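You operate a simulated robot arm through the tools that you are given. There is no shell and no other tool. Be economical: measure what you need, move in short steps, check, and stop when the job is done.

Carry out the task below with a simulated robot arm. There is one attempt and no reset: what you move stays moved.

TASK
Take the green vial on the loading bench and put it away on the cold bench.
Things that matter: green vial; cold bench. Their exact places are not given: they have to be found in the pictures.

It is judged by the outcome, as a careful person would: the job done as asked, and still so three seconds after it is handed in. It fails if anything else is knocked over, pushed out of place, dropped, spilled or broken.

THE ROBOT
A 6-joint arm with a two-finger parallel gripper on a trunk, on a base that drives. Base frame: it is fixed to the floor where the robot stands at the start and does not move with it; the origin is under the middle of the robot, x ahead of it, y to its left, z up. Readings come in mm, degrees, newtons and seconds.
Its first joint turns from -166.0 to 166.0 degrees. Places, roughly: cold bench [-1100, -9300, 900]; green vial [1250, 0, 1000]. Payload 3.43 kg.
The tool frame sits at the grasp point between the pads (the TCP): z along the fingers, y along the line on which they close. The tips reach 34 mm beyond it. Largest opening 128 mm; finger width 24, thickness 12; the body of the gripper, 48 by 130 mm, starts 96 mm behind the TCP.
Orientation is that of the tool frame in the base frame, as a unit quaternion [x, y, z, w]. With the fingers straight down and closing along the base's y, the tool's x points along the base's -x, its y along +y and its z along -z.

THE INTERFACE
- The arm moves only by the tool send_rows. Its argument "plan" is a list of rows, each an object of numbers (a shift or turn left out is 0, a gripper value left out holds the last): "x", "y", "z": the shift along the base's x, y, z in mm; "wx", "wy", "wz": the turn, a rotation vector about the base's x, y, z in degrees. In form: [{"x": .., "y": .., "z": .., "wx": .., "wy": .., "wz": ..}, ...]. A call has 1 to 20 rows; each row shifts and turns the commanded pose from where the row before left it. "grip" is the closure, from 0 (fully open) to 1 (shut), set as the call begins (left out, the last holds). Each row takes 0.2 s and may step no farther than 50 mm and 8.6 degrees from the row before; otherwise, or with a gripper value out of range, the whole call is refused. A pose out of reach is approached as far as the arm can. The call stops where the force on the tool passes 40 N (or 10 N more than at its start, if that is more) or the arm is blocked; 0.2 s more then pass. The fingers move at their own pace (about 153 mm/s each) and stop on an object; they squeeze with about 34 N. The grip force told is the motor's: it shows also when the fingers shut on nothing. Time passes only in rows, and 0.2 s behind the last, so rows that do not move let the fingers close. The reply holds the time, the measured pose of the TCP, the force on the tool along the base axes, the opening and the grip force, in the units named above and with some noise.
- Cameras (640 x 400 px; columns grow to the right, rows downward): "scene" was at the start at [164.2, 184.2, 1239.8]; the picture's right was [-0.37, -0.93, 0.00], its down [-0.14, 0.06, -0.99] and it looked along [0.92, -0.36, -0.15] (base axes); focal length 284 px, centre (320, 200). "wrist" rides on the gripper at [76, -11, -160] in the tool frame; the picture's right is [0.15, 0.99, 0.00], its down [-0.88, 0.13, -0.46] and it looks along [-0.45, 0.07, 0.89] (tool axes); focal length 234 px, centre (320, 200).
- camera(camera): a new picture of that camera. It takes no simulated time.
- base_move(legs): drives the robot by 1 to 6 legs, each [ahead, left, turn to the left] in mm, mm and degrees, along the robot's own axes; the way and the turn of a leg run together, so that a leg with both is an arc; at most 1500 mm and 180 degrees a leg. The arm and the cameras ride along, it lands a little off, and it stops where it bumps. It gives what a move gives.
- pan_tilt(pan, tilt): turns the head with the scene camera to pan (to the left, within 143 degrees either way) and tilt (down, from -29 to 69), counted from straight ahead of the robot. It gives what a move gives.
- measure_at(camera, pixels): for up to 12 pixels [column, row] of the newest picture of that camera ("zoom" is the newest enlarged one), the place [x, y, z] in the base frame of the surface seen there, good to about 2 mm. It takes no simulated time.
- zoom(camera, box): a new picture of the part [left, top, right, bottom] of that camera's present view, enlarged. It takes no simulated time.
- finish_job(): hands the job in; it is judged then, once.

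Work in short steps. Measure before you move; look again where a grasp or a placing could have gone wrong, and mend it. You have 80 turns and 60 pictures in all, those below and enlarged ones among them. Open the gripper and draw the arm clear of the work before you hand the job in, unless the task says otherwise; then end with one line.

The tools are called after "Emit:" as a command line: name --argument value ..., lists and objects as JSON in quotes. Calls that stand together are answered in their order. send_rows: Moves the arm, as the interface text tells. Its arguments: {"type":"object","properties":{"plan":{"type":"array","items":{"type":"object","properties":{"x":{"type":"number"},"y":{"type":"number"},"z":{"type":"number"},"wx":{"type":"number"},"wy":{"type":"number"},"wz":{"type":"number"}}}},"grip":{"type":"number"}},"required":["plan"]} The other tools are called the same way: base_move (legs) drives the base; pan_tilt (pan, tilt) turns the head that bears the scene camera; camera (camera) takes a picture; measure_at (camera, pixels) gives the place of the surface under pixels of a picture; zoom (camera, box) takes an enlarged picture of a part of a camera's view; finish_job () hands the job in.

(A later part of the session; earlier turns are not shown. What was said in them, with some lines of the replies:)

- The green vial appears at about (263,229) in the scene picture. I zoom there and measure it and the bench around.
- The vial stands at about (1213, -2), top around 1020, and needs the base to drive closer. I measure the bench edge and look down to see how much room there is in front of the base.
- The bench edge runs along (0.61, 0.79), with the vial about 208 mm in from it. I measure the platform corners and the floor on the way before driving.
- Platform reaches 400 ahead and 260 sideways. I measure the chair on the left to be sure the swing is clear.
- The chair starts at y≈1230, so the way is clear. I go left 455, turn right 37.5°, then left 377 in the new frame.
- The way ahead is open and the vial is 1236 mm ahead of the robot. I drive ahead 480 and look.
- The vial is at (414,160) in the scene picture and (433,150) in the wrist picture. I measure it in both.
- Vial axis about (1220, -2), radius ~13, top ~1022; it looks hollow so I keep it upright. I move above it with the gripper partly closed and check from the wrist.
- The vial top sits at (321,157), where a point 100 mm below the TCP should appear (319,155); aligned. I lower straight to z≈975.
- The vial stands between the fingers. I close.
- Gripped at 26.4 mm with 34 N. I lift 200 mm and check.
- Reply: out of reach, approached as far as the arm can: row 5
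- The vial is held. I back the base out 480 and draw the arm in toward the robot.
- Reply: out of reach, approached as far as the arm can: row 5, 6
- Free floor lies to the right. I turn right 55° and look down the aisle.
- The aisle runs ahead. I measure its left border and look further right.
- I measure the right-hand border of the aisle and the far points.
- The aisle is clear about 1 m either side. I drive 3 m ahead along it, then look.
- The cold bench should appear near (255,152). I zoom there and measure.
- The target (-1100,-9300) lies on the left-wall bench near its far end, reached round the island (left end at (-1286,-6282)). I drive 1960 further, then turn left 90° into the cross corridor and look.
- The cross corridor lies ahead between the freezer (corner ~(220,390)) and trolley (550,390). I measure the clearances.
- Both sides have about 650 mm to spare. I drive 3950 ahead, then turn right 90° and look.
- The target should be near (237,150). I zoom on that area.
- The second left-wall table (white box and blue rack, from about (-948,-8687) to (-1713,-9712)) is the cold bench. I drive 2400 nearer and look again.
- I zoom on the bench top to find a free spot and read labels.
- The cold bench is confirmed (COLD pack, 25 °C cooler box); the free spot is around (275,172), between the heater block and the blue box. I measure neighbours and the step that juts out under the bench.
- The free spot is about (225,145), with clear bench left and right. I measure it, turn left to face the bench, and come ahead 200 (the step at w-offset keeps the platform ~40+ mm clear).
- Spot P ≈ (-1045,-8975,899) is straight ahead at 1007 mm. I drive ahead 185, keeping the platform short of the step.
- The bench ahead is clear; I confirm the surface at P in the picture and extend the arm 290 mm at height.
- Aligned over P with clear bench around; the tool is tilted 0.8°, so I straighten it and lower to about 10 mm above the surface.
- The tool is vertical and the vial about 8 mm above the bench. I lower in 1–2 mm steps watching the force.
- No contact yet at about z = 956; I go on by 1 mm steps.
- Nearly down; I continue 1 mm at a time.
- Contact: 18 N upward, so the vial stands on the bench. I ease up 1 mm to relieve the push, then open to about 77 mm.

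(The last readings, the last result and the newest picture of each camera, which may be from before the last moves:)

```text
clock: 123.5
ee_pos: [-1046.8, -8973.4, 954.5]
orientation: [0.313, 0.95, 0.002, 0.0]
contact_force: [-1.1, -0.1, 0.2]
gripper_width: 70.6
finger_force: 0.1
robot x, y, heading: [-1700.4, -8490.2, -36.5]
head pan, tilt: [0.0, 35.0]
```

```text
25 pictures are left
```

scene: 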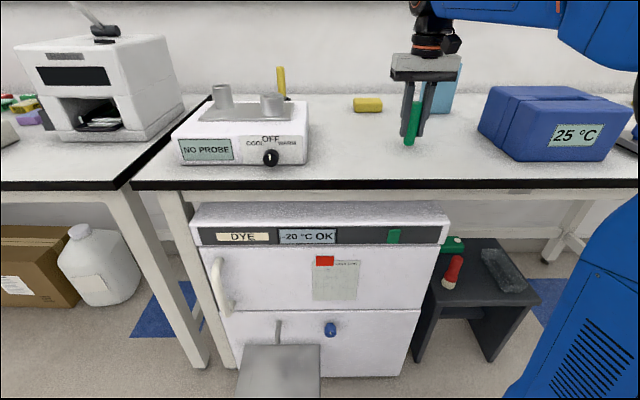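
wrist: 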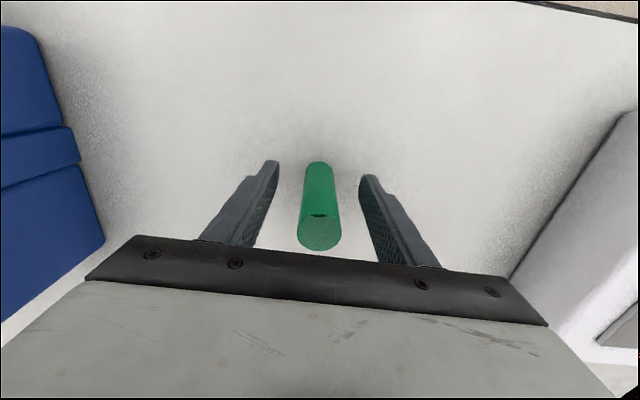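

The vial stands free between the opened fingers. I raise straight up 180 mm, then draw back.

Emit:
send_rows --plan '[{"z": 20}, {"z": 40}, {"z": 40}, {"z": 40}, {"z": 40}, {}]'

Emit:
send_rows --plan '[{"x": -31, "y": 24.5}, {"x": -31, "y": 24.5}, {"x": -31, "y": 24.5}, {"x": -31, "y": 24.5}, {"x": -31, "y": 24.5}, {"x": -31, "y": 24.5}, {"x": -31, "y": 24.5}, {}]'

Emit:
camera --camera "scene"

Emit:
zoom --camera "scene" --box '[340, 60, 480, 180]'

```text
clock: 124.9
ee_pos: [-1047.3, -8974.7, 1134.1]
orientation: [0.314, 0.949, 0.002, 0.0]
contact_force: [0.5, 0.0, -1.2]
gripper_width: 70.5
finger_force: 0.0
robot x, y, heading: [-1707.8, -8490.2, -36.3]
head pan, tilt: [0.0, 35.0]
```

```text
clock: 126.7
ee_pos: [-1265.8, -8804.1, 1134.9]
orientation: [0.313, 0.95, 0.002, 0.001]
contact_force: [1.1, 0.2, 0.2]
gripper_width: 70.5
finger_force: 0.0
robot x, y, heading: [-1707.2, -8488.9, -36.5]
head pan, tilt: [0.0, 35.0]
```

```text
24 pictures are left
```

scene: 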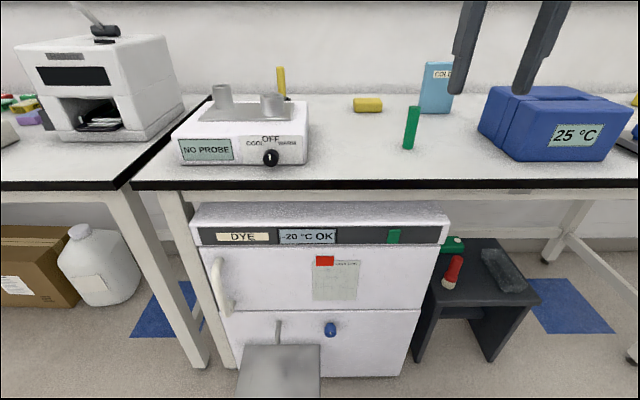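

```text
3.33 times, centred on (410, 120) of scene
```

zoom: 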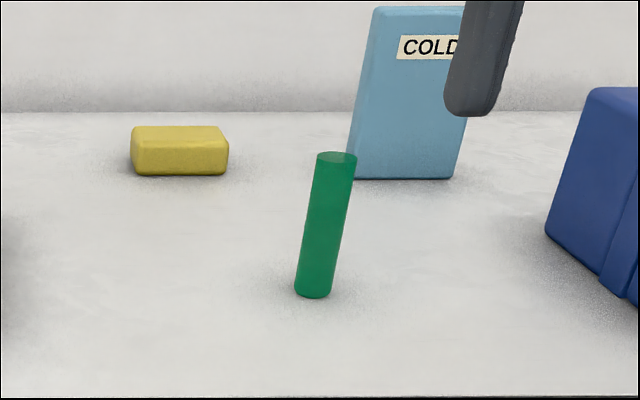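

The vial stands upright on the cold bench at (411,128), its lean only the camera's perspective (the COLD pack leans alike), and the neighbours are untouched. The arm is clear; I open the gripper fully and hand in.

Emit:
send_rows --plan '[{}, {}]' --grip 0

Emit:
finish_job

```text
clock: 127.3
ee_pos: [-1265.3, -8803.7, 1134.8]
orientation: [0.314, 0.949, 0.001, 0.0]
contact_force: [0.2, 0.4, -0.4]
gripper_width: 127.9
finger_force: 0.0
robot x, y, heading: [-1706.2, -8491.5, -36.6]
head pan, tilt: [0.0, 35.0]
```

```text
The job is handed in.
```

The green vial now stands upright on the cold bench, in the clear space between the heater block and the blue cooler box; nothing else was touched, and the job is handed in.
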